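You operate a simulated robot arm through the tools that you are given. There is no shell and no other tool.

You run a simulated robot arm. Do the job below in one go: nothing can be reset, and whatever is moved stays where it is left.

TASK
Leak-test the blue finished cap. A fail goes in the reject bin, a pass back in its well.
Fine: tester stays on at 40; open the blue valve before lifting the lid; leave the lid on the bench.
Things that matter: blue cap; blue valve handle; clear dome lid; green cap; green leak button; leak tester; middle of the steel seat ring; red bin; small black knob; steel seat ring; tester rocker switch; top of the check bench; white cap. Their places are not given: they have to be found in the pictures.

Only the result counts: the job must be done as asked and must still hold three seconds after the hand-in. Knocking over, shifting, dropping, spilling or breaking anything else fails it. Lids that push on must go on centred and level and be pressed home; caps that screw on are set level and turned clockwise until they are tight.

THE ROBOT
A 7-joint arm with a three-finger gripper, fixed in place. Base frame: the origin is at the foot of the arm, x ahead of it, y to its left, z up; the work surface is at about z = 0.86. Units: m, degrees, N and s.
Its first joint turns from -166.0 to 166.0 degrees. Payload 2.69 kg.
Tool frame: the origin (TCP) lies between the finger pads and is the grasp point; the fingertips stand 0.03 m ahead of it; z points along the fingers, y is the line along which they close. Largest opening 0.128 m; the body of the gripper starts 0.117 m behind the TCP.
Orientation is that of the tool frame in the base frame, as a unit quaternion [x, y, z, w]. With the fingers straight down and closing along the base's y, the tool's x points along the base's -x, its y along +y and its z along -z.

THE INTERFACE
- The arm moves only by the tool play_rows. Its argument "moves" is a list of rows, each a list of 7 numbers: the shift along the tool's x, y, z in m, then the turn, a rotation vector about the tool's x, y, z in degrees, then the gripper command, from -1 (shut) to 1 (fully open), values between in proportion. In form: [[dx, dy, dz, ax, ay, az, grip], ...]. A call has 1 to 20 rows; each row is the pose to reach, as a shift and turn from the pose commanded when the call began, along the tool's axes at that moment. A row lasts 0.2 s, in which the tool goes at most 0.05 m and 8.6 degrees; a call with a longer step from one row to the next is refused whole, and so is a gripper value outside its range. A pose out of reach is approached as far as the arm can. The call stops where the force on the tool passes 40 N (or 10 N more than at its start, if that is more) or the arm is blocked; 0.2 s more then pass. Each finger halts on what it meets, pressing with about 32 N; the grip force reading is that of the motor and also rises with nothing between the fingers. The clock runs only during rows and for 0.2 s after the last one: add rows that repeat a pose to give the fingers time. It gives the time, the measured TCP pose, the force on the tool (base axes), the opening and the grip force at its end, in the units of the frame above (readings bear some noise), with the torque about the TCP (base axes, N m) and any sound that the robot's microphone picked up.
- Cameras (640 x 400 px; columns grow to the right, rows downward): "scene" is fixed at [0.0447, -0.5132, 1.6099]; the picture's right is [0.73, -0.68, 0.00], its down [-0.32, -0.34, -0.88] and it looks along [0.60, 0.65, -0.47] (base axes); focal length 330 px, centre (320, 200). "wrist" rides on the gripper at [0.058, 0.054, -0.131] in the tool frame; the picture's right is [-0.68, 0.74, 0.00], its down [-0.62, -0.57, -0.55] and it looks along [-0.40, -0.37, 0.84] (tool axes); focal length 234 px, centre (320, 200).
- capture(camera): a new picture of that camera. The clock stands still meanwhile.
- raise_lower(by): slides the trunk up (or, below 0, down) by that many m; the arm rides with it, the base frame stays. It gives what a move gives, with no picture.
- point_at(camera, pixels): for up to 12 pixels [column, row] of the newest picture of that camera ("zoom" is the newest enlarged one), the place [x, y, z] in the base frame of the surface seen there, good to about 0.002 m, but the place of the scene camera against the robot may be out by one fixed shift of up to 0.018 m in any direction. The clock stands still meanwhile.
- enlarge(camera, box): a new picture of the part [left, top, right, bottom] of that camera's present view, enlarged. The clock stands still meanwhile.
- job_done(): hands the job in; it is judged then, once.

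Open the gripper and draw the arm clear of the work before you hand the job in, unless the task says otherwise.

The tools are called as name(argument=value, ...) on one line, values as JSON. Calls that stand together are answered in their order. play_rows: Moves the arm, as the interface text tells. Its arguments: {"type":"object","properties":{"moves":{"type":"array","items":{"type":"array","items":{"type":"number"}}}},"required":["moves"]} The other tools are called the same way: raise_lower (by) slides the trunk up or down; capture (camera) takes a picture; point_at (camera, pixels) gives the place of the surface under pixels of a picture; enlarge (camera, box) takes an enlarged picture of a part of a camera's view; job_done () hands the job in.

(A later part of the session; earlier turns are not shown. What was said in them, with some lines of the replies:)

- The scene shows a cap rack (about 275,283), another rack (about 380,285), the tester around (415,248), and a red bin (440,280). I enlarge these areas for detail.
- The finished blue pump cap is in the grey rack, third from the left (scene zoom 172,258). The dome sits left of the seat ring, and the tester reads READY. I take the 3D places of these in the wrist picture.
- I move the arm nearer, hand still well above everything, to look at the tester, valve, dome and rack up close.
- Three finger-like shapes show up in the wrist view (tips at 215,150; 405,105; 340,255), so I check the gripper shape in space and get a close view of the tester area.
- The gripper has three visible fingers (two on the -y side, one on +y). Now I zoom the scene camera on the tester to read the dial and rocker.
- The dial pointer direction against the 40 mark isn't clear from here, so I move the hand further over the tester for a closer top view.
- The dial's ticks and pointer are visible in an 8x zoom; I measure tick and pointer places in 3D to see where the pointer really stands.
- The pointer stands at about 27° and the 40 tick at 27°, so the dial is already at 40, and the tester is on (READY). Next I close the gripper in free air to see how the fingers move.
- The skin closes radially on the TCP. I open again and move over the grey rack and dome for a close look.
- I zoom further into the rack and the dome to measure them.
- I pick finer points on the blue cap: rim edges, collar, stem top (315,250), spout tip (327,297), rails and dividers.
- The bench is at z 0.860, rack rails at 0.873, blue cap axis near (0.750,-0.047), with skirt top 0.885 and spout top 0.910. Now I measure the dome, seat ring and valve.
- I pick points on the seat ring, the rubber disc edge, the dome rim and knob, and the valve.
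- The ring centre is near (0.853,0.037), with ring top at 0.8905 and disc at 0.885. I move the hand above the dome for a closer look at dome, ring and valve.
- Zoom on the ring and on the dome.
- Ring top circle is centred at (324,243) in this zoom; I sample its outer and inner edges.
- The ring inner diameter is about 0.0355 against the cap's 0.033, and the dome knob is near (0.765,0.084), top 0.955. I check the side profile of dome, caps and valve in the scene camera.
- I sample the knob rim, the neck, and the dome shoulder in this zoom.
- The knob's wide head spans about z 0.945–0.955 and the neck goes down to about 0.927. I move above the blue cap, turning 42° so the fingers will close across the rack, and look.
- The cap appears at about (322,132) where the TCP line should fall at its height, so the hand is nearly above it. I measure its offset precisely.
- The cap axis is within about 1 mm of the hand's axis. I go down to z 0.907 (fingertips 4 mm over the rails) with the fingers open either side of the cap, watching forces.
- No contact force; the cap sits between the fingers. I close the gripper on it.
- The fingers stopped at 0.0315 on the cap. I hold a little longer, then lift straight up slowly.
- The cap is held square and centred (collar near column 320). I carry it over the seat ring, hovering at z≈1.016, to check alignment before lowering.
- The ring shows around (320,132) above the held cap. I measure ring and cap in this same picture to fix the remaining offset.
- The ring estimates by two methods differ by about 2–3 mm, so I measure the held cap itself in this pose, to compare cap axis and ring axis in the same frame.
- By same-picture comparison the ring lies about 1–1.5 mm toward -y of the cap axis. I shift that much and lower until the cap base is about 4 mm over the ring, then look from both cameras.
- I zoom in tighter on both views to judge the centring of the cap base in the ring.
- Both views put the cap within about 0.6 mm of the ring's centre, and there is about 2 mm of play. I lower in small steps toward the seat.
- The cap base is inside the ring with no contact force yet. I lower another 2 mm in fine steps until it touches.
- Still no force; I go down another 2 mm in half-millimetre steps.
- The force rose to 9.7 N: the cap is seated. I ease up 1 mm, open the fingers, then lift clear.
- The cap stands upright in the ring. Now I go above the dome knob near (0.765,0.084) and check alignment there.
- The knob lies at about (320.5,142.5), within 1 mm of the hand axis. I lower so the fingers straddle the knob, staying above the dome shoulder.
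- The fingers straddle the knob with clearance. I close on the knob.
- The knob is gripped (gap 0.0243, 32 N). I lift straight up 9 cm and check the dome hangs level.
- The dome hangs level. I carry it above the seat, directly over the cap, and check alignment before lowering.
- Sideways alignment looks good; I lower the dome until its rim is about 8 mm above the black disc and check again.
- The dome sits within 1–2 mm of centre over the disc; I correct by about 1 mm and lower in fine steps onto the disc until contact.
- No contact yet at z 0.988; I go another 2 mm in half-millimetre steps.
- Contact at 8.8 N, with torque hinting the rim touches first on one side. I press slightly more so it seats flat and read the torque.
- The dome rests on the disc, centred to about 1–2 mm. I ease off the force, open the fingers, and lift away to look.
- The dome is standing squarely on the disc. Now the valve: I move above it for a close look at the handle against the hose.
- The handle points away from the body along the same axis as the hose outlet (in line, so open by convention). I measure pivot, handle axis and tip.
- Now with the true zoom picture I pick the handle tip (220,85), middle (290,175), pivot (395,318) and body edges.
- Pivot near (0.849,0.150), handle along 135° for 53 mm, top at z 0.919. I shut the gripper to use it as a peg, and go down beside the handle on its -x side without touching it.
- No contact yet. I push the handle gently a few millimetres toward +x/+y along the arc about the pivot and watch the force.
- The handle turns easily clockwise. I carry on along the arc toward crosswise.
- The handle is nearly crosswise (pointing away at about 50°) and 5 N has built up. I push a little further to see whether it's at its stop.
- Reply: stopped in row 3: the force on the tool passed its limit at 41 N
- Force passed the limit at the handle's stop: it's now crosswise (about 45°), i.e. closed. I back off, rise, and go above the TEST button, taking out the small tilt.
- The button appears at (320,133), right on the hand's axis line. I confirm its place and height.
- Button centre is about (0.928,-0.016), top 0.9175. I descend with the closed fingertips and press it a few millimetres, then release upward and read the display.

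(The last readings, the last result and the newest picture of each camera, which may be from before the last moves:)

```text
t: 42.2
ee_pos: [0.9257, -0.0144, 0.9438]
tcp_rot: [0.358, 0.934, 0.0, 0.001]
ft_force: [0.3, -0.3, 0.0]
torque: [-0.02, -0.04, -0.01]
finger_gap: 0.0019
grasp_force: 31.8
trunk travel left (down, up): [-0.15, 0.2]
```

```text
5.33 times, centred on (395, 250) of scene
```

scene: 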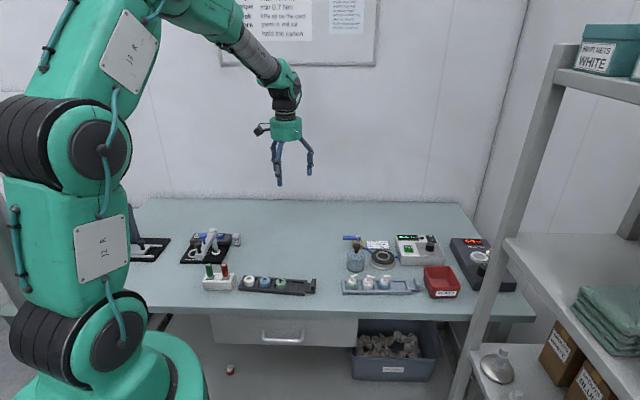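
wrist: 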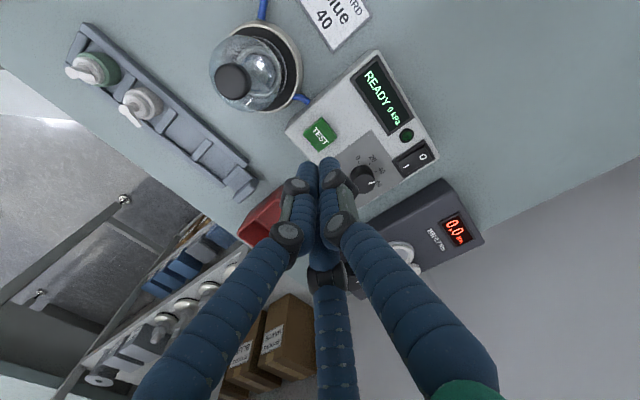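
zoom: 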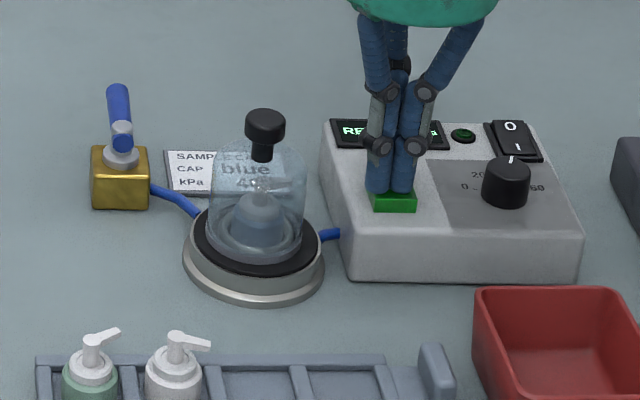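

No force yet at z 0.944. I press further in 1 mm steps.

play_rows(moves=[[0, 0, 0.001, 0, 0, 0, -1], [0, 0, 0.002, 0, 0, 0, -1], [0, 0, 0.003, 0, 0, 0, -1], [0, 0, 0.003, 0, 0, 0, -1]])

enlarge(camera="scene", box=[385, 225, 455, 275])

```text
t: 43.2
ee_pos: [0.9258, -0.0137, 0.94]
tcp_rot: [0.358, 0.934, 0.0, 0.002]
ft_force: [0.9, -0.6, 1.2]
torque: [-0.02, 0.02, -0.04]
finger_gap: 0.0061
grasp_force: 31.7
trunk travel left (down, up): [-0.15, 0.2]
heard: click
```

```text
8.00 times, centred on (420, 250) of scene
```

zoom: 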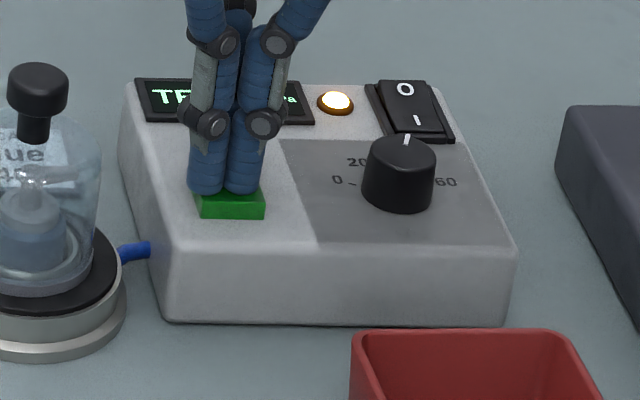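

Click heard, the lamp lit and the display changed. I rise off the button and read the display.

play_rows(moves=[[0, 0, -0.01, 0, 0, 0, -1], [0, 0, -0.04, 0, 0, 0, -1], [0, 0, -0.08, 0, 0, 0, -1], [0, 0, -0.1, 0, 0, 0, -1]])

enlarge(camera="scene", box=[385, 225, 455, 275])

capture(camera="wrist")

```text
t: 44.2
ee_pos: [0.9257, -0.0139, 1.0407]
tcp_rot: [0.358, 0.934, 0.0, 0.001]
ft_force: [0.1, -0.1, 0.4]
torque: [0.03, -0.01, -0.01]
finger_gap: 0.0021
grasp_force: 31.5
trunk travel left (down, up): [-0.15, 0.2]
```

```text
8.00 times, centred on (420, 250) of scene
```

zoom: 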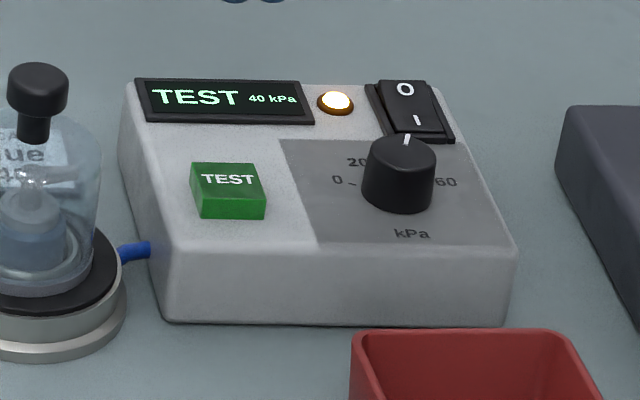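

```text
taken
```

wrist: 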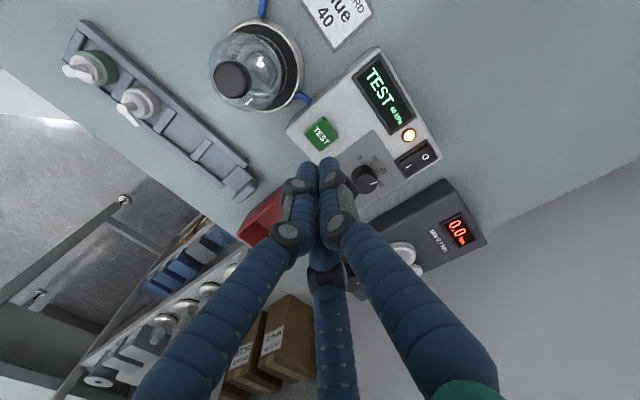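

The display reads "TEST 40 kPa" with the lamp amber: pressure is holding and the test runs. I wait with the arm still, then read again.

play_rows(moves=[[0, 0, 0, 0, 0, 0, -1], [0, 0, 0, 0, 0, 0, -1], [0, 0, 0, 0, 0, 0, -1], [0, 0, 0, 0, 0, 0, -1], [0, 0, 0, 0, 0, 0, -1], [0, 0, 0, 0, 0, 0, -1], [0, 0, 0, 0, 0, 0, -1], [0, 0, 0, 0, 0, 0, -1], [0, 0, 0, 0, 0, 0, -1], [0, 0, 0, 0, 0, 0, -1]])

enlarge(camera="scene", box=[385, 225, 455, 275])

```text
t: 46.4
ee_pos: [0.926, -0.0149, 1.0402]
tcp_rot: [0.358, 0.934, 0.0, 0.001]
ft_force: [0.1, 0.0, 0.1]
torque: [-0.03, 0.01, -0.01]
finger_gap: 0.0023
grasp_force: 31.5
trunk travel left (down, up): [-0.15, 0.2]
```

```text
8.00 times, centred on (420, 250) of scene
```

zoom: 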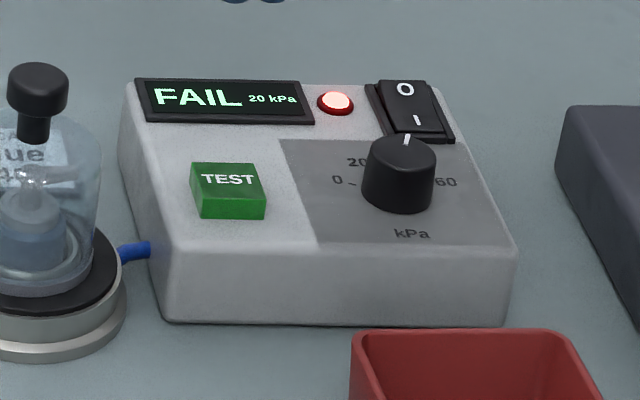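

The display reads "FAIL 20 kPa" with a red lamp. Before trusting it, I check that the dome is level and the valve fully closed, and whether the reading has settled.

play_rows(moves=[[0, 0, 0, 0, 0, 0, -1], [0, 0, 0, 0, 0, 0, -1], [0, 0, 0, 0, 0, 0, -1], [0, 0, 0, 0, 0, 0, -1], [0, 0, 0, 0, 0, 0, -1]])

enlarge(camera="scene", box=[335, 225, 455, 285])

enlarge(camera="scene", box=[365, 235, 405, 275])

enlarge(camera="wrist", box=[200, 0, 320, 130])

```text
t: 47.6
ee_pos: [0.9263, -0.0156, 1.0403]
tcp_rot: [0.358, 0.934, 0.0, 0.001]
ft_force: [0.5, -0.6, 0.0]
torque: [-0.02, -0.02, 0.03]
finger_gap: 0.0017
grasp_force: 31.6
trunk travel left (down, up): [-0.15, 0.2]
```

```text
5.33 times, centred on (395, 255) of scene
```

zoom: 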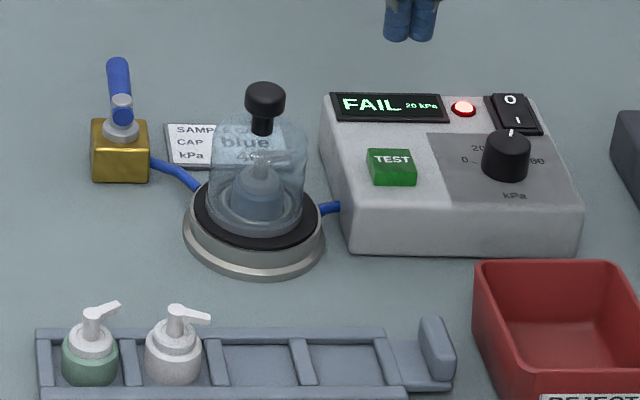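

```text
10.00 times, centred on (385, 255) of scene
```

zoom: 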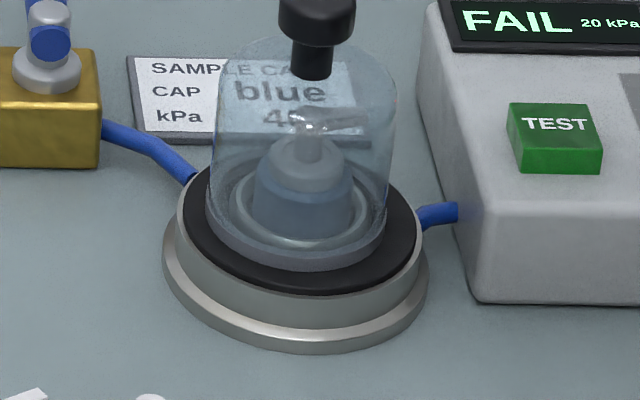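

```text
3.08 times, centred on (260, 65) of wrist
```

zoom: 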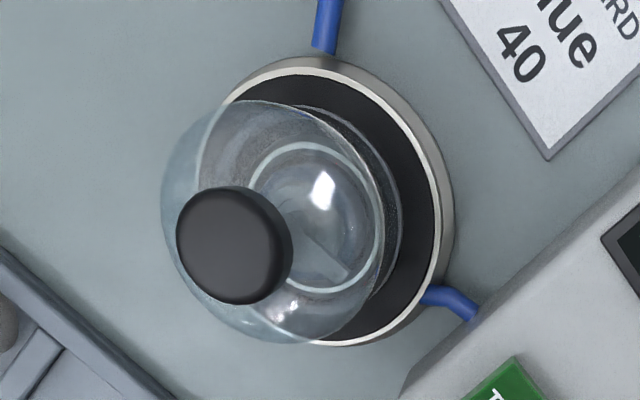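

The reading is settled at FAIL 20 kPa. I check the dome's centring by measuring the knob and the disc in this view.

point_at(camera="zoom", pixels=[[182, 245], [285, 255], [228, 195], [240, 298], [233, 248], [402, 200], [395, 160], [300, 108], [436, 200], [400, 290], [240, 90], [325, 340]])

point_at(camera="wrist", pixels=[[302, 60], [303, 75], [300, 90], [290, 103], [280, 28], [266, 22]])

```text
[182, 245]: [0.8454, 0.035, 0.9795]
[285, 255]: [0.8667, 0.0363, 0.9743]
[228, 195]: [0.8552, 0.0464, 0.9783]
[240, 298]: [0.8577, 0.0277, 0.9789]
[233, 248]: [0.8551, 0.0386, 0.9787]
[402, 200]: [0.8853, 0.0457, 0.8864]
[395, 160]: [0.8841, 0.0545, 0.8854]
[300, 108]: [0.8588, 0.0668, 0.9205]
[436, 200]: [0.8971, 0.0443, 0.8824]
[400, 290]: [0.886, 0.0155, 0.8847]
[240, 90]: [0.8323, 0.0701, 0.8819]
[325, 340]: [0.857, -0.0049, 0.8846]
```

```text
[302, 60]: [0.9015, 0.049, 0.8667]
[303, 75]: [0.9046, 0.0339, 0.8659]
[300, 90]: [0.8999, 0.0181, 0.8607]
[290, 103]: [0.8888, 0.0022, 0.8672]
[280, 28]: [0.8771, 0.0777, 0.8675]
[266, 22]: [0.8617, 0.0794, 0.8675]
```

Knob centre (0.856,0.037) against seat centre (0.857,0.036): the dome was well seated, so the FAIL is real. Now I open the valve first: I place the peg on the other side of the handle.

play_rows(moves=[[0.0343, 0.0278, -0.02, 0, 0, 0, -1], [0.0686, 0.0556, -0.02, 0, 0, 0, -1], [0.1028, 0.0834, -0.02, 0, 0, 0, -1], [0.1371, 0.1112, 0.0, 0, 0, 0, -1], [0.1371, 0.1112, 0.045, 0, 0, 0, -1], [0.1371, 0.1112, 0.085, 0, 0, 0, -1], [0.1371, 0.1112, 0.111, 0, 0, 0, -1], [0.1371, 0.1112, 0.111, 0, 0, 0, -1]])

enlarge(camera="scene", box=[335, 210, 405, 260])

capture(camera="wrist")

```text
t: 49.4
ee_pos: [0.8983, 0.1599, 0.9286]
tcp_rot: [0.358, 0.934, -0.001, 0.002]
ft_force: [0.3, 0.0, 0.1]
torque: [0.01, 0.02, -0.01]
finger_gap: 0.0023
grasp_force: 31.4
trunk travel left (down, up): [-0.15, 0.2]
```

```text
8.00 times, centred on (370, 235) of scene
```

zoom: 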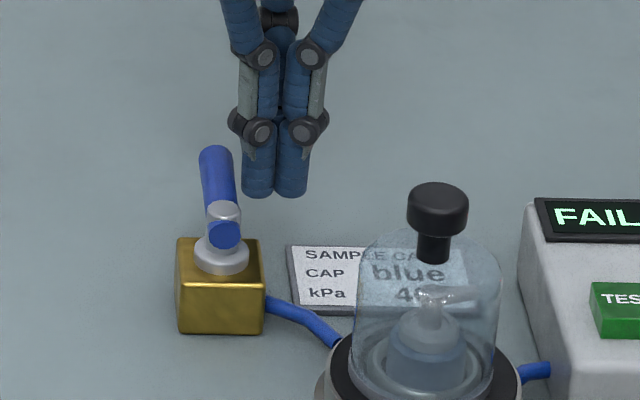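

```text
taken
```

wrist: 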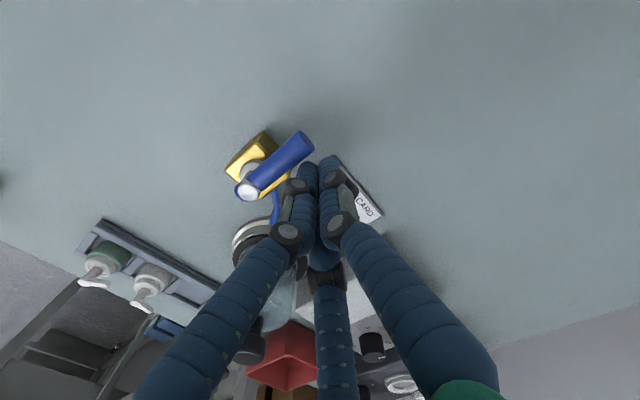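

The peg stands clear on the +x side of the handle. I push the handle back counter-clockwise along the arc to its in-line position.

play_rows(moves=[[0.006, 0.0006, 0, 0, 0, 0, -1], [0.0116, 0.0011, 0, 0, 0, 0, -1], [0.0191, 0.0036, 0, 0, 0, 0, -1], [0.027, 0.0049, 0, 0, 0, 0, -1], [0.0349, 0.0047, 0, 0, 0, 0, -1], [0.0427, 0.0032, 0, 0, 0, 0, -1], [0.0501, 0.0004, 0, 0, 0, 0, -1], [0.0568, -0.0037, 0, 0, 0, 0, -1], [0.0629, -0.0089, 0, 0, 0, 0, -1], [0.067, -0.0138, 0, 0, 0, 0, -1], [0.0696, -0.0177, 0, 0, 0, 0, -1]])

enlarge(camera="scene", box=[335, 210, 405, 260])

enlarge(camera="scene", box=[385, 225, 455, 275])

```text
t: 51.8
ee_pos: [0.8347, 0.1935, 0.9276]
tcp_rot: [0.358, 0.934, 0.001, 0.0]
ft_force: [0.9, 0.7, -1.1]
torque: [-0.04, -0.01, 0.03]
finger_gap: 0.0016
grasp_force: 31.5
trunk travel left (down, up): [-0.15, 0.2]
```

```text
8.00 times, centred on (370, 235) of scene
```

zoom: 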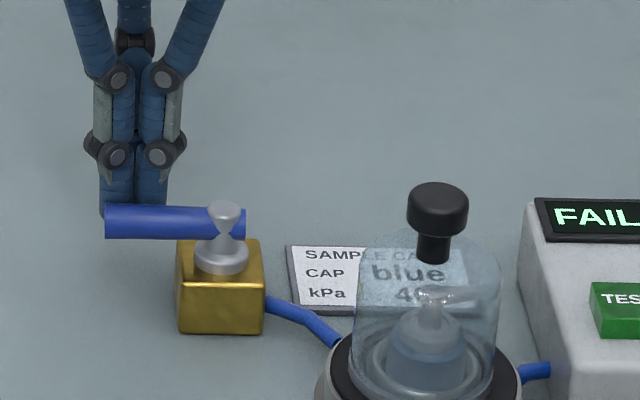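

```text
8.00 times, centred on (420, 250) of scene
```

zoom: 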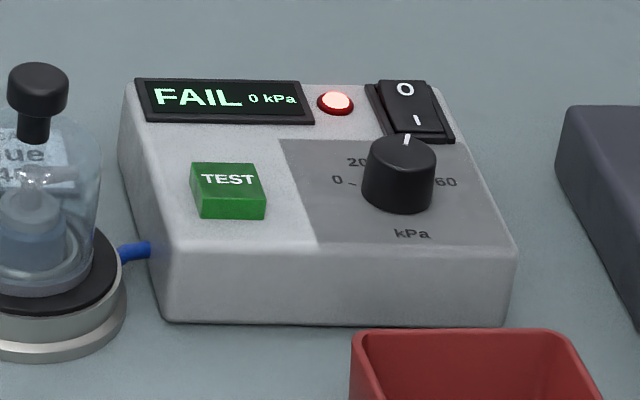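

The display now reads "FAIL 0 kPa": the pressure is vented through the open valve. I nudge the handle the last bit to its original in-line position, then back away and up.

play_rows(moves=[[0.0007, -0.0014, 0, 0, 0, 0, -1], [0.0014, -0.0028, 0, 0, 0, 0, -1], [0.0014, -0.0028, 0, 0, 0, 0, -1]])

enlarge(camera="scene", box=[338, 228, 374, 260])

```text
t: 52.6
ee_pos: [0.8333, 0.1931, 0.9291]
tcp_rot: [0.358, 0.934, 0.0, 0.002]
ft_force: [10.2, 6.1, -2.5]
torque: [0.13, -0.26, -0.03]
finger_gap: 0.002
grasp_force: 31.4
trunk travel left (down, up): [-0.15, 0.2]
```

```text
12.50 times, centred on (356, 244) of scene
```

zoom: 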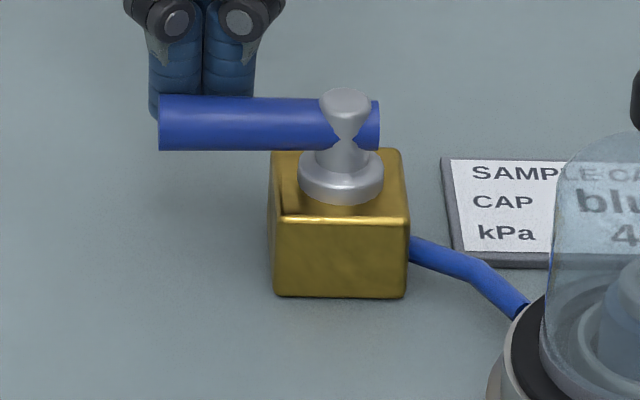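

The handle is at its original in-line stop. I back off, rise and go above the dome knob with the gripper opening.

play_rows(moves=[[0, 0.012, 0, 0, 0, 0, -1], [0, 0.012, -0.045, 0, 0, 0, -1], [0, 0.012, -0.09, 0, 0, 0, -1], [0, 0.005, -0.135, 0, 0, 0, -0.5], [-0.03, -0.02, -0.146, 0, 0, 0, 0], [-0.065, -0.05, -0.146, 0, 0, 0, 0], [-0.1, -0.08, -0.146, 0, 0, 0, 0], [-0.1217, -0.0996, -0.146, 0, 0, 0, 0], [-0.1217, -0.0996, -0.146, 0, 0, 0, 0]])

capture(camera="wrist")

enlarge(camera="wrist", box=[270, 90, 370, 210])

```text
t: 54.6
ee_pos: [0.8553, 0.0368, 1.0731]
tcp_rot: [0.358, 0.934, 0.0, 0.001]
ft_force: [0.1, -0.3, 0.8]
torque: [0.05, 0.02, 0.02]
finger_gap: 0.064
grasp_force: 0.1
trunk travel left (down, up): [-0.15, 0.2]
```

```text
taken
```

wrist: 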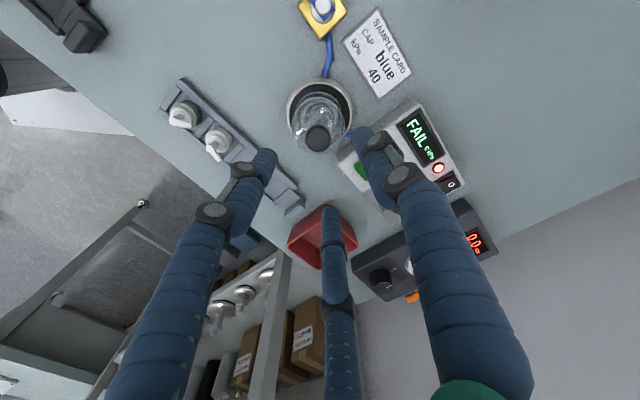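

```text
3.33 times, centred on (320, 150) of wrist
```

zoom: 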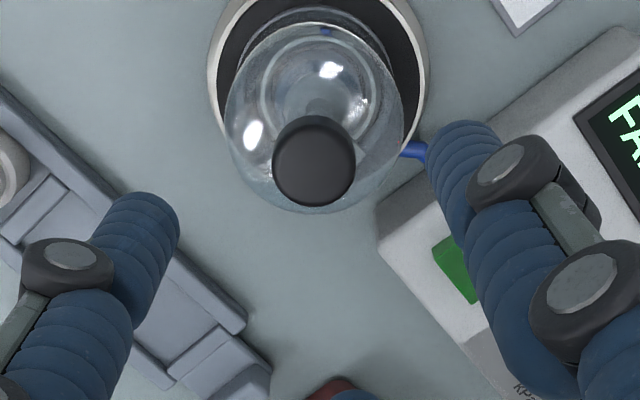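

The knob seems about 3 mm off the hand's axis in this view; I measure it before descending.

point_at(camera="zoom", pixels=[[276, 167], [350, 167], [313, 128], [313, 202], [313, 167], [285, 140], [340, 195], [340, 140], [285, 195]])

```text
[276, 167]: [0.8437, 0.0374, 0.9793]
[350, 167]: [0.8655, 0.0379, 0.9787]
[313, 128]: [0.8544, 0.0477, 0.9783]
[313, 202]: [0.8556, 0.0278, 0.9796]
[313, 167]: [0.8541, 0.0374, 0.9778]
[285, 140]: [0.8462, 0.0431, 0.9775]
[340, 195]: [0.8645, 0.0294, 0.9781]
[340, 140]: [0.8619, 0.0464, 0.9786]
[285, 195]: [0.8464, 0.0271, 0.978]
```

The measured knob is at (0.855,0.037), so I shift 1.5 mm and descend to straddle the knob.

play_rows(moves=[[0.0015, 0.0, 0.03, 0, 0, 0, 0], [0.0015, 0.0, 0.06, 0, 0, 0, 0], [0.0015, 0.0, 0.08, 0, 0, 0, 0], [0.0015, 0.0, 0.0865, 0, 0, 0, 0], [0.0015, 0.0, 0.0865, 0, 0, 0, 0]])

enlarge(camera="wrist", box=[270, 110, 370, 230])

enlarge(camera="scene", box=[360, 215, 410, 275])

```text
t: 55.8
ee_pos: [0.8538, 0.0373, 0.9878]
tcp_rot: [0.358, 0.934, -0.001, 0.001]
ft_force: [-0.1, -0.2, -0.9]
torque: [0.01, -0.02, -0.02]
finger_gap: 0.0638
grasp_force: 0.1
trunk travel left (down, up): [-0.15, 0.2]
```

```text
3.33 times, centred on (320, 170) of wrist
```

zoom: 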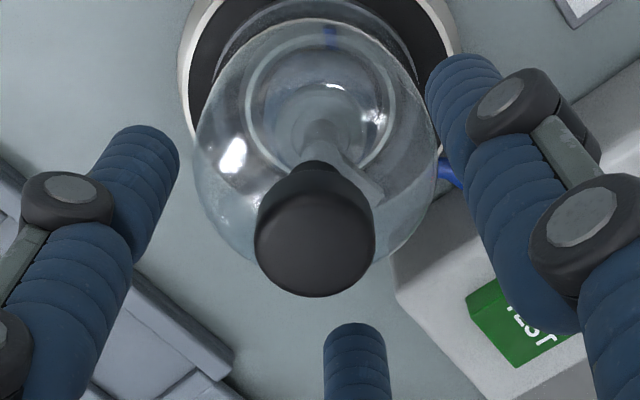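

```text
6.67 times, centred on (385, 245) of scene
```

zoom: 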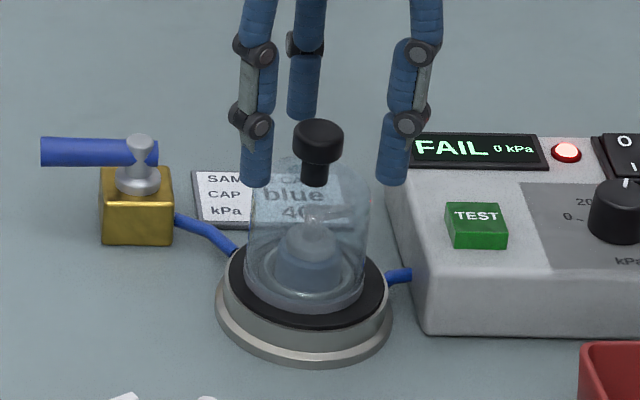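

The knob is about 1 mm off; I trim that and close on it.

play_rows(moves=[[0.001, 0, 0, 0, 0, 0, 0], [0.001, 0, 0, 0, 0, 0, -0.4], [0.001, 0, 0, 0, 0, 0, -0.7], [0.001, 0, 0, 0, 0, 0, -1], [0.001, 0, 0, 0, 0, 0, -1], [0.001, 0, 0, 0, 0, 0, -1]])

```text
t: 57.2
ee_pos: [0.8549, 0.0381, 0.9886]
tcp_rot: [0.358, 0.934, 0.001, 0.002]
ft_force: [-0.3, -0.4, -0.6]
torque: [0.0, -0.01, -0.01]
finger_gap: 0.0242
grasp_force: 32.3
trunk travel left (down, up): [-0.15, 0.2]
```

The knob is gripped (0.0242, 32 N). I lift the dome straight up 10 cm.

play_rows(moves=[[0, 0, -0.004, 0, 0, 0, -1], [0, 0, -0.02, 0, 0, 0, -1], [0, 0, -0.045, 0, 0, 0, -1], [0, 0, -0.075, 0, 0, 0, -1], [0, 0, -0.1, 0, 0, 0, -1], [0, 0, -0.1, 0, 0, 0, -1]])

enlarge(camera="scene", box=[335, 195, 415, 285])

capture(camera="wrist")

```text
t: 58.6
ee_pos: [0.8532, 0.0405, 1.0887]
tcp_rot: [0.358, 0.934, -0.001, 0.002]
ft_force: [0.0, -0.7, 0.1]
torque: [0.01, -0.01, -0.01]
finger_gap: 0.0242
grasp_force: 31.7
trunk travel left (down, up): [-0.15, 0.2]
```

```text
4.44 times, centred on (375, 240) of scene
```

zoom: 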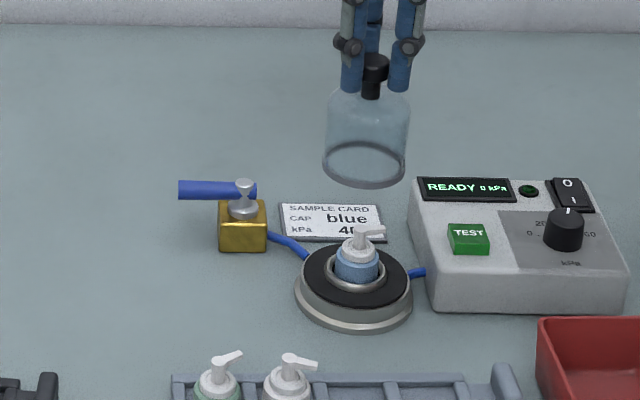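

```text
taken
```

wrist: 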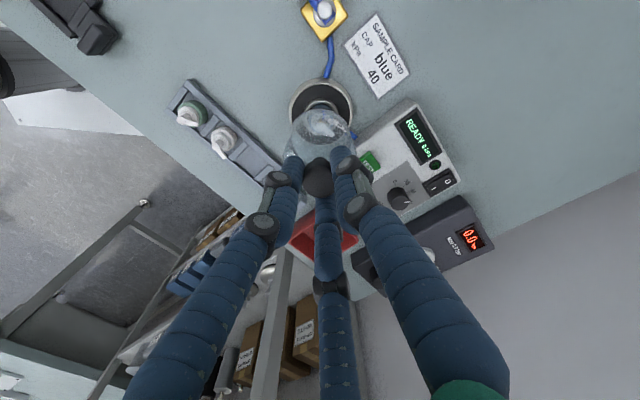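

The dome is clear and the cap stays put; the display is READY again. I carry the dome back to its empty starting spot on the bench and lower it to just above.

play_rows(moves=[[0.01, -0.0025, 0, 0, 0, 0, -1], [0.045, -0.0115, 0, 0, 0, 0, -1], [0.08, -0.0205, 0, 0, 0, 0, -1], [0.0968, -0.0248, 0, 0, 0, 0, -1], [0.0968, -0.0248, 0.035, 0, 0, 0, -1], [0.0968, -0.0248, 0.07, 0, 0, 0, -1], [0.0968, -0.0248, 0.1, 0, 0, 0, -1], [0.0968, -0.0248, 0.115, 0, 0, 0, -1], [0.0968, -0.0248, 0.121, 0, 0, 0, -1], [0.0968, -0.0248, 0.121, 0, 0, 0, -1]])

enlarge(camera="scene", box=[330, 215, 400, 285])

```text
t: 60.8
ee_pos: [0.7663, 0.0857, 0.9675]
tcp_rot: [0.359, 0.933, 0.0, 0.001]
ft_force: [0.8, -0.1, -0.9]
torque: [0.0, 0.02, 0.05]
finger_gap: 0.0241
grasp_force: 32.1
trunk travel left (down, up): [-0.15, 0.2]
```

```text
5.71 times, centred on (365, 250) of scene
```

zoom: 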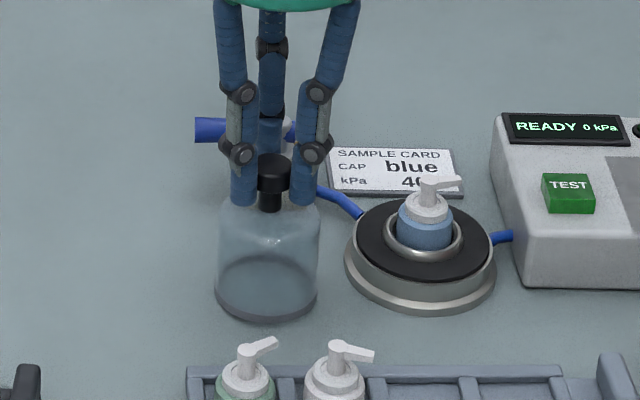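

The rim is a few millimetres above the bench with no contact. I lower in 1 mm then half-millimetre steps until it touches.

play_rows(moves=[[0, 0, 0.001, 0, 0, 0, -1], [0, 0, 0.002, 0, 0, 0, -1], [0, 0, 0.003, 0, 0, 0, -1], [0, 0, 0.0035, 0, 0, 0, -1], [0, 0, 0.004, 0, 0, 0, -1], [0, 0, 0.004, 0, 0, 0, -1]])

```text
t: 62.2
ee_pos: [0.7653, 0.0848, 0.9639]
tcp_rot: [0.359, 0.933, 0.001, 0.002]
ft_force: [-1.3, -0.2, 4.1]
torque: [0.1, 0.12, 0.06]
finger_gap: 0.0244
grasp_force: 31.9
trunk travel left (down, up): [-0.15, 0.2]
```

Contact at 4 N. I press half a millimetre more to settle it, then open and lift away.

play_rows(moves=[[0, 0, 0.0005, 0, 0, 0, -1], [0, 0, 0.0005, 0, 0, 0, -1], [0, 0, 0.0, 0, 0, 0, -0.4], [0, 0, 0.0, 0, 0, 0, 0], [0, 0, 0.0, 0, 0, 0, 0], [0, 0, -0.02, 0, 0, 0, 0], [0, 0, -0.05, 0, 0, 0, 0], [0, 0, -0.085, 0, 0, 0, 0], [0, 0, -0.085, 0, 0, 0, 0]])

enlarge(camera="scene", box=[330, 215, 400, 285])

```text
t: 64.2
ee_pos: [0.7643, 0.085, 1.0505]
tcp_rot: [0.358, 0.934, 0.0, 0.002]
ft_force: [-0.1, -0.3, 0.7]
torque: [0.03, -0.01, -0.05]
finger_gap: 0.0641
grasp_force: 0.0
trunk travel left (down, up): [-0.15, 0.2]
```

```text
5.71 times, centred on (365, 250) of scene
```

zoom: 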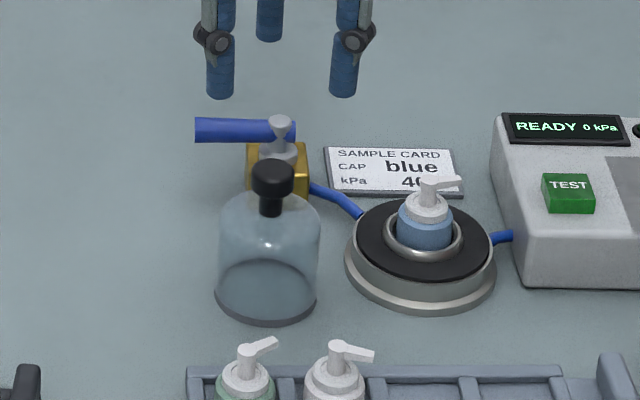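

The dome stands on the bench. Now back over the blue cap in the seat, checking alignment from above.

play_rows(moves=[[-0.02, 0.0046, -0.01, 0, 0.1, 0, 0], [-0.055, 0.0126, -0.01, 0, 0.2, 0, 0], [-0.09, 0.0205, 0, 0, 0.2, 0, 0], [-0.1008, 0.023, 0.025, 0, 0.2, 0, 0], [-0.1008, 0.023, 0.025, 0, 0.2, 0, 0]])

capture(camera="wrist")

enlarge(camera="wrist", box=[270, 70, 370, 190])

```text
t: 65.4
ee_pos: [0.8555, 0.035, 1.0249]
tcp_rot: [0.358, 0.934, 0.0, -0.001]
ft_force: [0.8, -0.6, 0.5]
torque: [0.01, 0.02, 0.01]
finger_gap: 0.0642
grasp_force: 0.0
trunk travel left (down, up): [-0.15, 0.2]
```

```text
taken
```

wrist: 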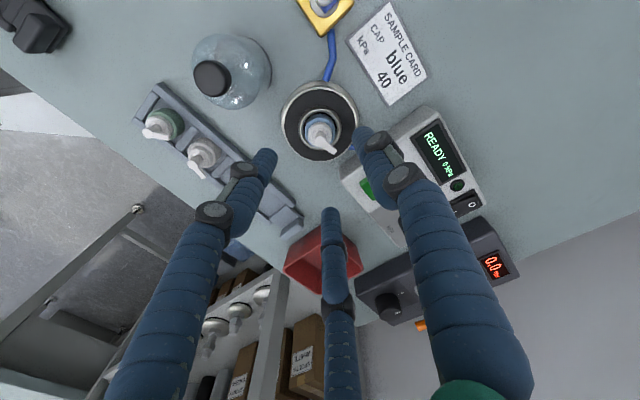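

```text
3.33 times, centred on (320, 130) of wrist
```

zoom: 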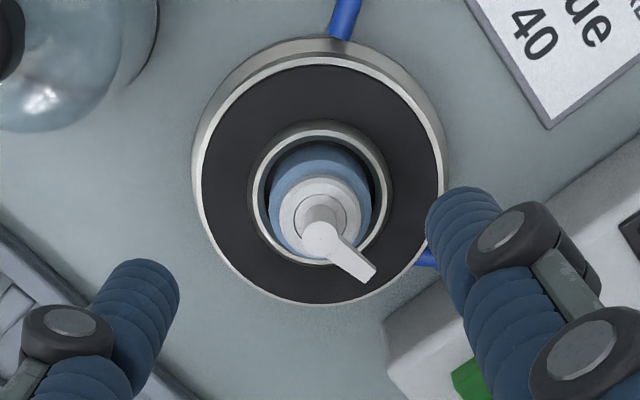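

The cap is about 1 mm off the release position in the view; I trim that and lower around the cap.

play_rows(moves=[[0.0009, -0.0009, 0.04, 0, 0, 0, 0], [0.0009, -0.0009, 0.075, 0, 0, 0, 0], [0.0009, -0.0009, 0.092, 0, 0, 0, 0], [0.0009, -0.0009, 0.099, 0, 0, 0, 0], [0.0009, -0.0009, 0.099, 0, 0, 0, 0], [0.0009, -0.0009, 0.099, 0, 0, 0, -0.4], [0.0009, -0.0009, 0.099, 0, 0, 0, -0.6], [0.0009, -0.0009, 0.099, 0, 0, 0, -1], [0.0009, -0.0009, 0.099, 0, 0, 0, -1], [0.0009, -0.0009, 0.099, 0, 0, 0, -1]])

enlarge(camera="scene", box=[362, 230, 412, 280])

```text
t: 67.6
ee_pos: [0.853, 0.0357, 0.9249]
tcp_rot: [0.358, 0.934, 0.0, -0.001]
ft_force: [0.6, -0.5, 0.4]
torque: [0.01, 0.0, 0.0]
finger_gap: 0.0317
grasp_force: 9.7
trunk travel left (down, up): [-0.15, 0.2]
```

```text
8.00 times, centred on (387, 255) of scene
```

zoom: 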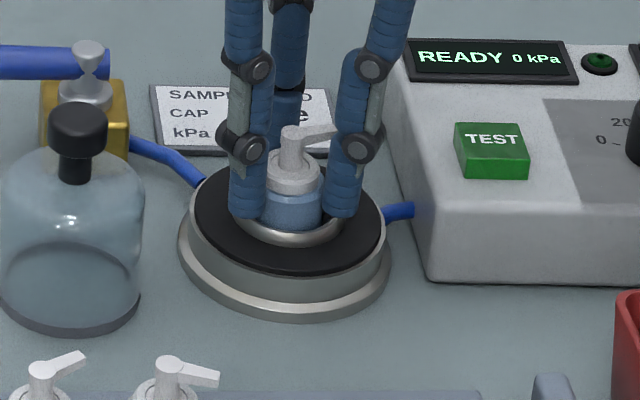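

The cap is gripped (0.0317). I lift it straight up and look for the bin.

play_rows(moves=[[0, 0, -0.005, 0, 0, 0, -1], [0, 0, -0.02, 0, 0, 0, -1], [0, 0, -0.05, 0, 0, 0, -1], [0, 0, -0.09, 0, 0, 0, -1], [0, 0, -0.13, 0, 0, 0, -1], [0, 0, -0.13, 0, 0, 0, -1]])

capture(camera="wrist")

capture(camera="scene")

enlarge(camera="scene", box=[370, 200, 480, 310])

point_at(camera="zoom", pixels=[[228, 240], [340, 245], [372, 328], [232, 335], [290, 290], [300, 310], [290, 250]])

```text
t: 69.0
ee_pos: [0.854, 0.0347, 1.0563]
tcp_rot: [0.358, 0.934, 0.0, 0.0]
ft_force: [0.0, 0.4, 0.2]
torque: [0.02, -0.02, 0.02]
finger_gap: 0.0317
grasp_force: 10.4
trunk travel left (down, up): [-0.15, 0.2]
```

```text
taken
```

wrist: 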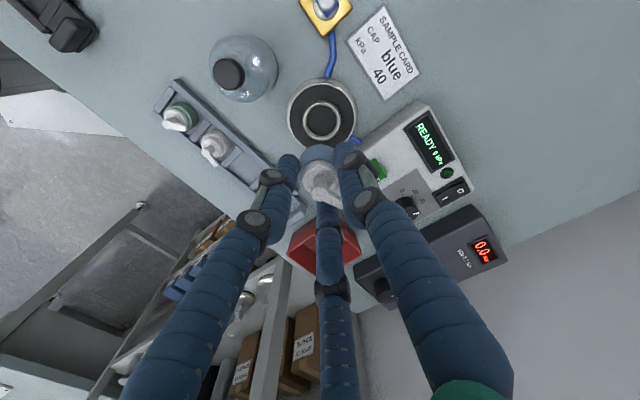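

```text
taken
```

scene: 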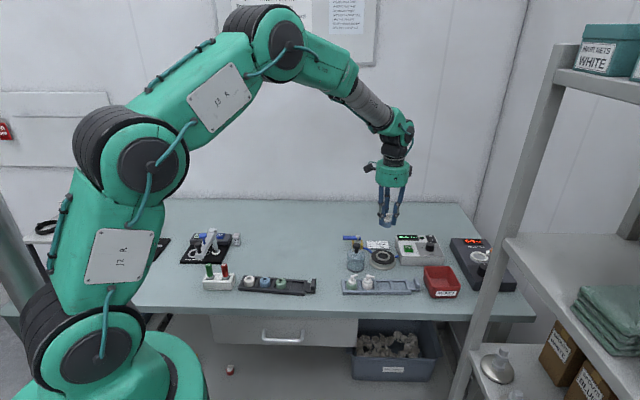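

```text
3.64 times, centred on (425, 255) of scene
```

zoom: 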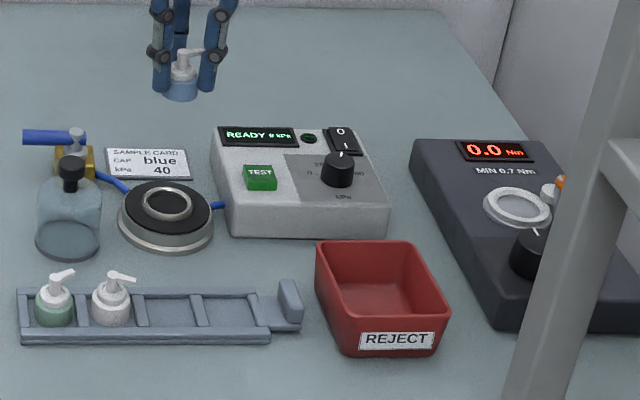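

```text
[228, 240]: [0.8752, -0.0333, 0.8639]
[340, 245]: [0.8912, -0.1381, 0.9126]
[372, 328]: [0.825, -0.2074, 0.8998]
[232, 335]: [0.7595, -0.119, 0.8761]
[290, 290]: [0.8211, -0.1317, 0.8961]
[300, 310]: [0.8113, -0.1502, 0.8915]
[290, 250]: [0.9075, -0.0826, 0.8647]
```

The bin spans (318..450, 240..355) in this zoom; I measure its rim corners and floor.

point_at(camera="zoom", pixels=[[320, 245], [408, 243], [446, 310], [347, 318], [375, 285], [390, 300], [360, 262], [395, 265], [400, 320], [365, 300]])

point_at(camera="wrist", pixels=[[292, 240], [318, 220], [355, 245], [300, 255], [345, 260], [310, 268], [320, 225]])

```text
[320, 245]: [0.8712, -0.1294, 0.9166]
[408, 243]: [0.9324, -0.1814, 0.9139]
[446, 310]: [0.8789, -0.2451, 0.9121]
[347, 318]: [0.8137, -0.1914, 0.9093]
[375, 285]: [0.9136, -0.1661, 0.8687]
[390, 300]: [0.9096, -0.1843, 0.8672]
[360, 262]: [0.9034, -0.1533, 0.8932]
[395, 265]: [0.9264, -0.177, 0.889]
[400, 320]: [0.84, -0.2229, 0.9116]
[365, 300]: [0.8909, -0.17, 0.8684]
```

```text
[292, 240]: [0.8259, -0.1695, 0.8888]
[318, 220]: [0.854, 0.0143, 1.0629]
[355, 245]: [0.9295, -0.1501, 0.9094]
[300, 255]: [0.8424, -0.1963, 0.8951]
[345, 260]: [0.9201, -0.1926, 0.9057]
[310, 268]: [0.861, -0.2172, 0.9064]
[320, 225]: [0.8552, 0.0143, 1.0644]
```

The bin is centred near (0.877,-0.175) after allowing for the scene camera's shift. I carry the cap above it and check with the wrist camera.

play_rows(moves=[[-0.03, -0.026, -0.016, 0, 0, 0, -1], [-0.06, -0.052, -0.016, 0, 0, 0, -1], [-0.09, -0.078, -0.016, 0, 0, 0, -1], [-0.12, -0.104, -0.016, 0, 0, 0, -1], [-0.1468, -0.1295, -0.016, 0, 0, 0, -1], [-0.1468, -0.1295, -0.016, 0, 0, 0, -1]])

capture(camera="wrist")

enlarge(camera="scene", box=[390, 190, 490, 310])

```text
t: 70.4
ee_pos: [0.8774, -0.1598, 1.0697]
tcp_rot: [0.358, 0.934, 0.001, 0.0]
ft_force: [0.3, -0.8, -0.6]
torque: [0.11, 0.02, -0.01]
finger_gap: 0.0315
grasp_force: 9.6
trunk travel left (down, up): [-0.15, 0.2]
```

```text
taken
```

wrist: 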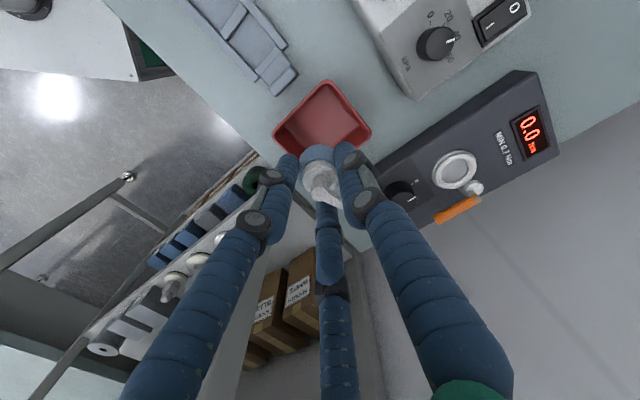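

```text
3.33 times, centred on (440, 250) of scene
```

zoom: 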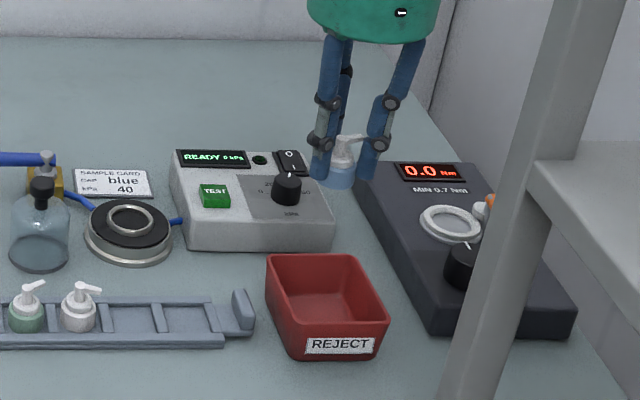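

The bin opening surrounds the hand's axis (rim corners 325,82; 370,130; 275,132). I measure the rim corners and floor here.

enlarge(camera="wrist", box=[260, 70, 390, 190])

point_at(camera="wrist", pixels=[[326, 84], [367, 131], [278, 133], [325, 120], [325, 130], [310, 125], [340, 125], [300, 112], [347, 108]])

```text
3.33 times, centred on (325, 130) of wrist
```

zoom: 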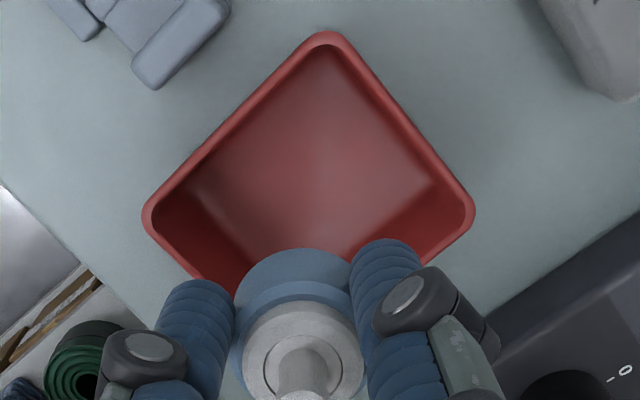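

```text
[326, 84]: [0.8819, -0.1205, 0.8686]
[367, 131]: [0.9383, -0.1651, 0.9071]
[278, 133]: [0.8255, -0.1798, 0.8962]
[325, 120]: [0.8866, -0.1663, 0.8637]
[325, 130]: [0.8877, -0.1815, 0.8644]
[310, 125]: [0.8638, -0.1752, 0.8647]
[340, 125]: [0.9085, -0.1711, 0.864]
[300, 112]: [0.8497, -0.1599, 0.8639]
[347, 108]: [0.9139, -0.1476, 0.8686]
```

The bin centre is about (0.8805,-0.172), floor z 0.864. I shift over the centre and lower the cap into the bin, stopping a little above the floor.

play_rows(moves=[[-0.0103, -0.0069, 0.02, 0, 0, 0, -1], [-0.0103, -0.0069, 0.06, 0, 0, 0, -1], [-0.0103, -0.0069, 0.1, 0, 0, 0, -1], [-0.0103, -0.0069, 0.13, 0, 0, 0, -1], [-0.0103, -0.0069, 0.15, 0, 0, 0, -1], [-0.0103, -0.0069, 0.158, 0, 0, 0, -1], [-0.0103, -0.0069, 0.158, 0, 0, 0, -1]])

capture(camera="wrist")

enlarge(camera="scene", box=[400, 220, 490, 310])

```text
t: 72.0
ee_pos: [0.88, -0.1727, 0.9123]
tcp_rot: [0.359, 0.933, -0.001, 0.0]
ft_force: [0.2, -0.8, 0.2]
torque: [0.0, 0.0, -0.02]
finger_gap: 0.0316
grasp_force: 10.3
trunk travel left (down, up): [-0.15, 0.2]
```

```text
taken
```

wrist: 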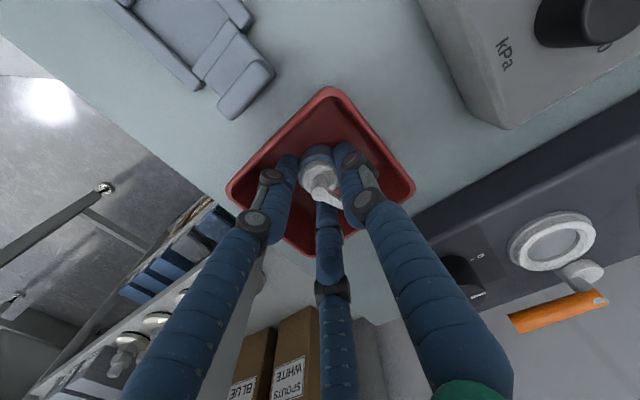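

```text
4.44 times, centred on (445, 265) of scene
```

zoom: 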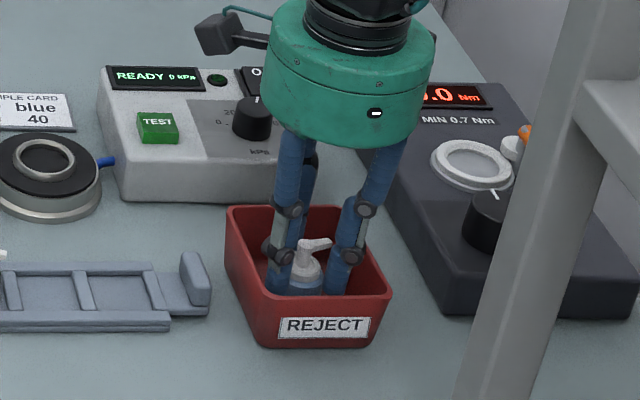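

The cap is inside the bin, about a centimetre over the floor, with no contact forces. I lower in small steps until the cap touches the floor.

play_rows(moves=[[0, 0, 0.002, 0, 0, 0, -1], [0, 0, 0.004, 0, 0, 0, -1], [0, 0, 0.006, 0, 0, 0, -1], [0, 0, 0.007, 0, 0, 0, -1], [0, 0, 0.007, 0, 0, 0, -1]])

```text
t: 73.2
ee_pos: [0.88, -0.1719, 0.905]
tcp_rot: [0.358, 0.934, 0.0, 0.0]
ft_force: [-0.5, 0.2, -1.3]
torque: [0.0, -0.02, 0.01]
finger_gap: 0.0314
grasp_force: 10.4
trunk travel left (down, up): [-0.15, 0.2]
```

Not quite touching at z 0.905; two more millimetres in half-millimetre steps.

play_rows(moves=[[0, 0, 0.0005, 0, 0, 0, -1], [0, 0, 0.001, 0, 0, 0, -1], [0, 0, 0.0015, 0, 0, 0, -1], [0, 0, 0.002, 0, 0, 0, -1], [0, 0, 0.002, 0, 0, 0, -1]])

```text
t: 74.4
ee_pos: [0.8798, -0.1721, 0.9037]
tcp_rot: [0.358, 0.934, 0.001, 0.0]
ft_force: [0.1, -0.5, 4.8]
torque: [-0.05, 0.03, -0.01]
finger_gap: 0.0316
grasp_force: 9.7
trunk travel left (down, up): [-0.15, 0.2]
```

The cap touches the bin floor (4.8 N). I ease up half a millimetre, open just enough to free it (about 0.042), and rise straight out.

play_rows(moves=[[0, 0, -0.001, 0, 0, 0, -1], [0, 0, -0.001, 0, 0, 0, -0.4], [0, 0, -0.001, 0, 0, 0, -0.34], [0, 0, -0.001, 0, 0, 0, -0.34]])

enlarge(camera="scene", box=[400, 220, 490, 310])

```text
t: 75.4
ee_pos: [0.8792, -0.1721, 0.9039]
tcp_rot: [0.358, 0.934, 0.001, 0.0]
ft_force: [0.1, -0.1, 1.2]
torque: [-0.01, 0.0, 0.03]
finger_gap: 0.0423
grasp_force: 0.0
trunk travel left (down, up): [-0.15, 0.2]
```

```text
4.44 times, centred on (445, 265) of scene
```

zoom: 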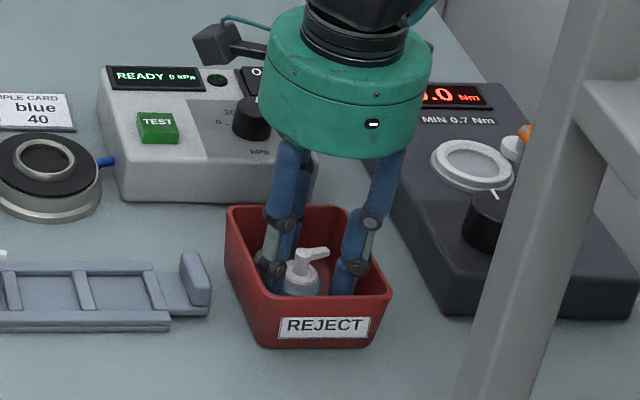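

The cap stands free in the bin and the bin hasn't moved. I rise straight up and check.

play_rows(moves=[[0, 0, -0.01, 0, 0, 0, -0.34], [0, 0, -0.03, 0, 0, 0, -0.34], [0, 0, -0.06, 0, 0, 0, -0.34], [0, 0, -0.1, 0, 0, 0, -0.34], [0, 0, -0.15, 0, 0, 0, 0], [0, 0, -0.2, 0, 0, 0, 0], [0, 0, -0.2, 0, 0, 0, 0]])

capture(camera="wrist")

enlarge(camera="scene", box=[330, 220, 490, 310])

```text
t: 77.0
ee_pos: [0.8795, -0.1712, 1.1053]
tcp_rot: [0.359, 0.933, 0.0, -0.001]
ft_force: [0.3, 0.0, 0.7]
torque: [-0.01, -0.03, -0.01]
finger_gap: 0.064
grasp_force: 0.1
trunk travel left (down, up): [-0.15, 0.2]
```

```text
taken
```

wrist: 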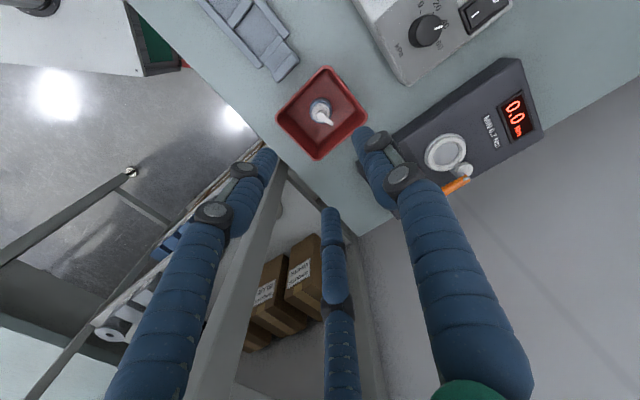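

```text
4.00 times, centred on (410, 265) of scene
```

zoom: 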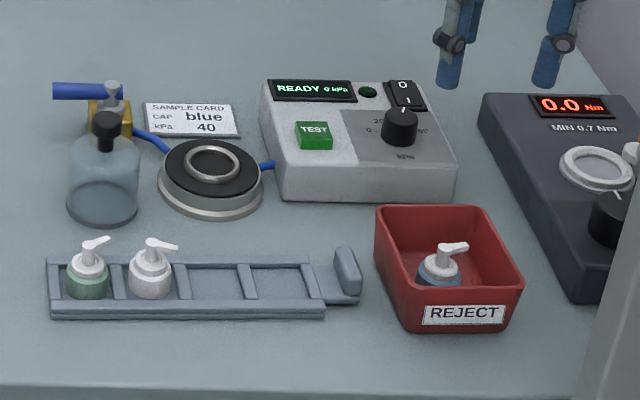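

The blue cap stands in the reject bin, the tester is on and READY, the valve is open and the lid is on the bench. I open the gripper fully and draw the arm clear before handing in.

play_rows(moves=[[0, 0, -0.04, 0, 0, 0, 0.5], [0, 0, -0.07, 0, 0, 0, 1], [0.0435, 0.0147, -0.07, 0, 0, 0, 1], [0.087, 0.0294, -0.07, 0, 0, 0, 1], [0.1304, 0.044, -0.07, 0, 0, 0, 1], [0.1739, 0.0587, -0.07, 0, 0, 0, 1], [0.2174, 0.0734, -0.07, 0, 0, 0, 1], [0.2609, 0.088, -0.07, 0, 0, 0, 1], [0.3043, 0.1027, -0.07, 0, 0, 0, 1], [0.3478, 0.1174, -0.07, 0, 0, 0, 1], [0.3478, 0.1174, -0.07, 0, 0, 0, 1]])

capture(camera="scene")

enlarge(camera="scene", box=[330, 220, 490, 310])

```text
t: 79.4
ee_pos: [0.6995, 0.1483, 1.1748]
tcp_rot: [0.359, 0.933, 0.0, 0.0]
ft_force: [0.5, 1.4, -0.3]
torque: [-0.08, -0.03, -0.02]
finger_gap: 0.128
grasp_force: 0.0
trunk travel left (down, up): [-0.15, 0.2]
```

```text
taken
```

scene: 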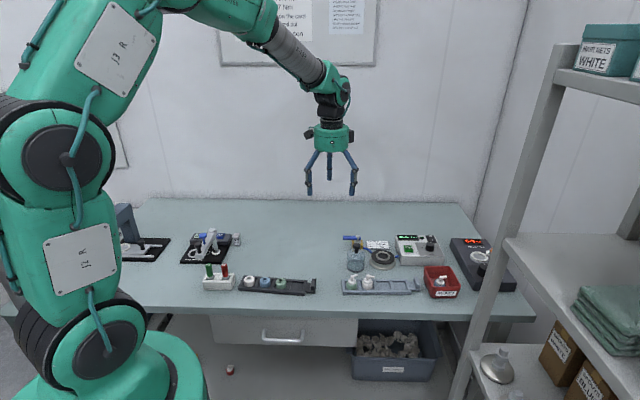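

```text
4.00 times, centred on (410, 265) of scene
```

zoom: 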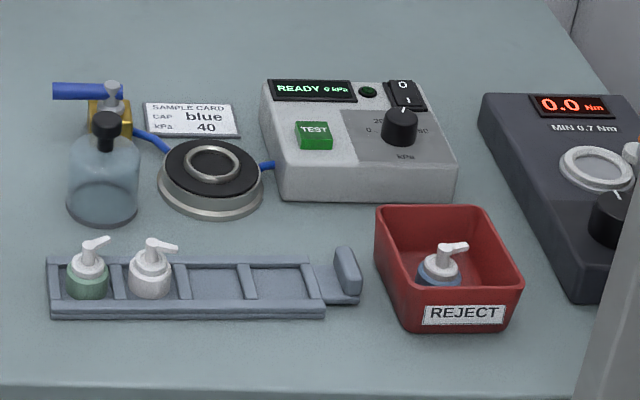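

Everything is in place: the failed blue cap is in the bin, the tester is on at 40, the valve is open, the lid is on the bench, and the arm is clear. I hand in the job.

job_done()

```text
The job is handed in.
```

The blue finished cap failed its leak test, so it is standing in the red reject bin.

- **Test:** The cap was in the seat ring with the dome lid centred over it and the blue valve closed. The tester reached 40 kPa, then the pressure fell to 20 and the display read FAIL. I checked that the lid was seated within about 1.5 mm of centre, so I took the failure as real and did not test again.
- **After the test:** I opened the blue valve first, and the display dropped to 0 kPa. Only then did I lift the lid.
- **How things were left:** The lid is on the bench where it started. The tester is still on, showing READY, and I did not touch the dial, which points at 40. The white and green caps are still in their wells. The gripper is open and the arm is clear of the work.
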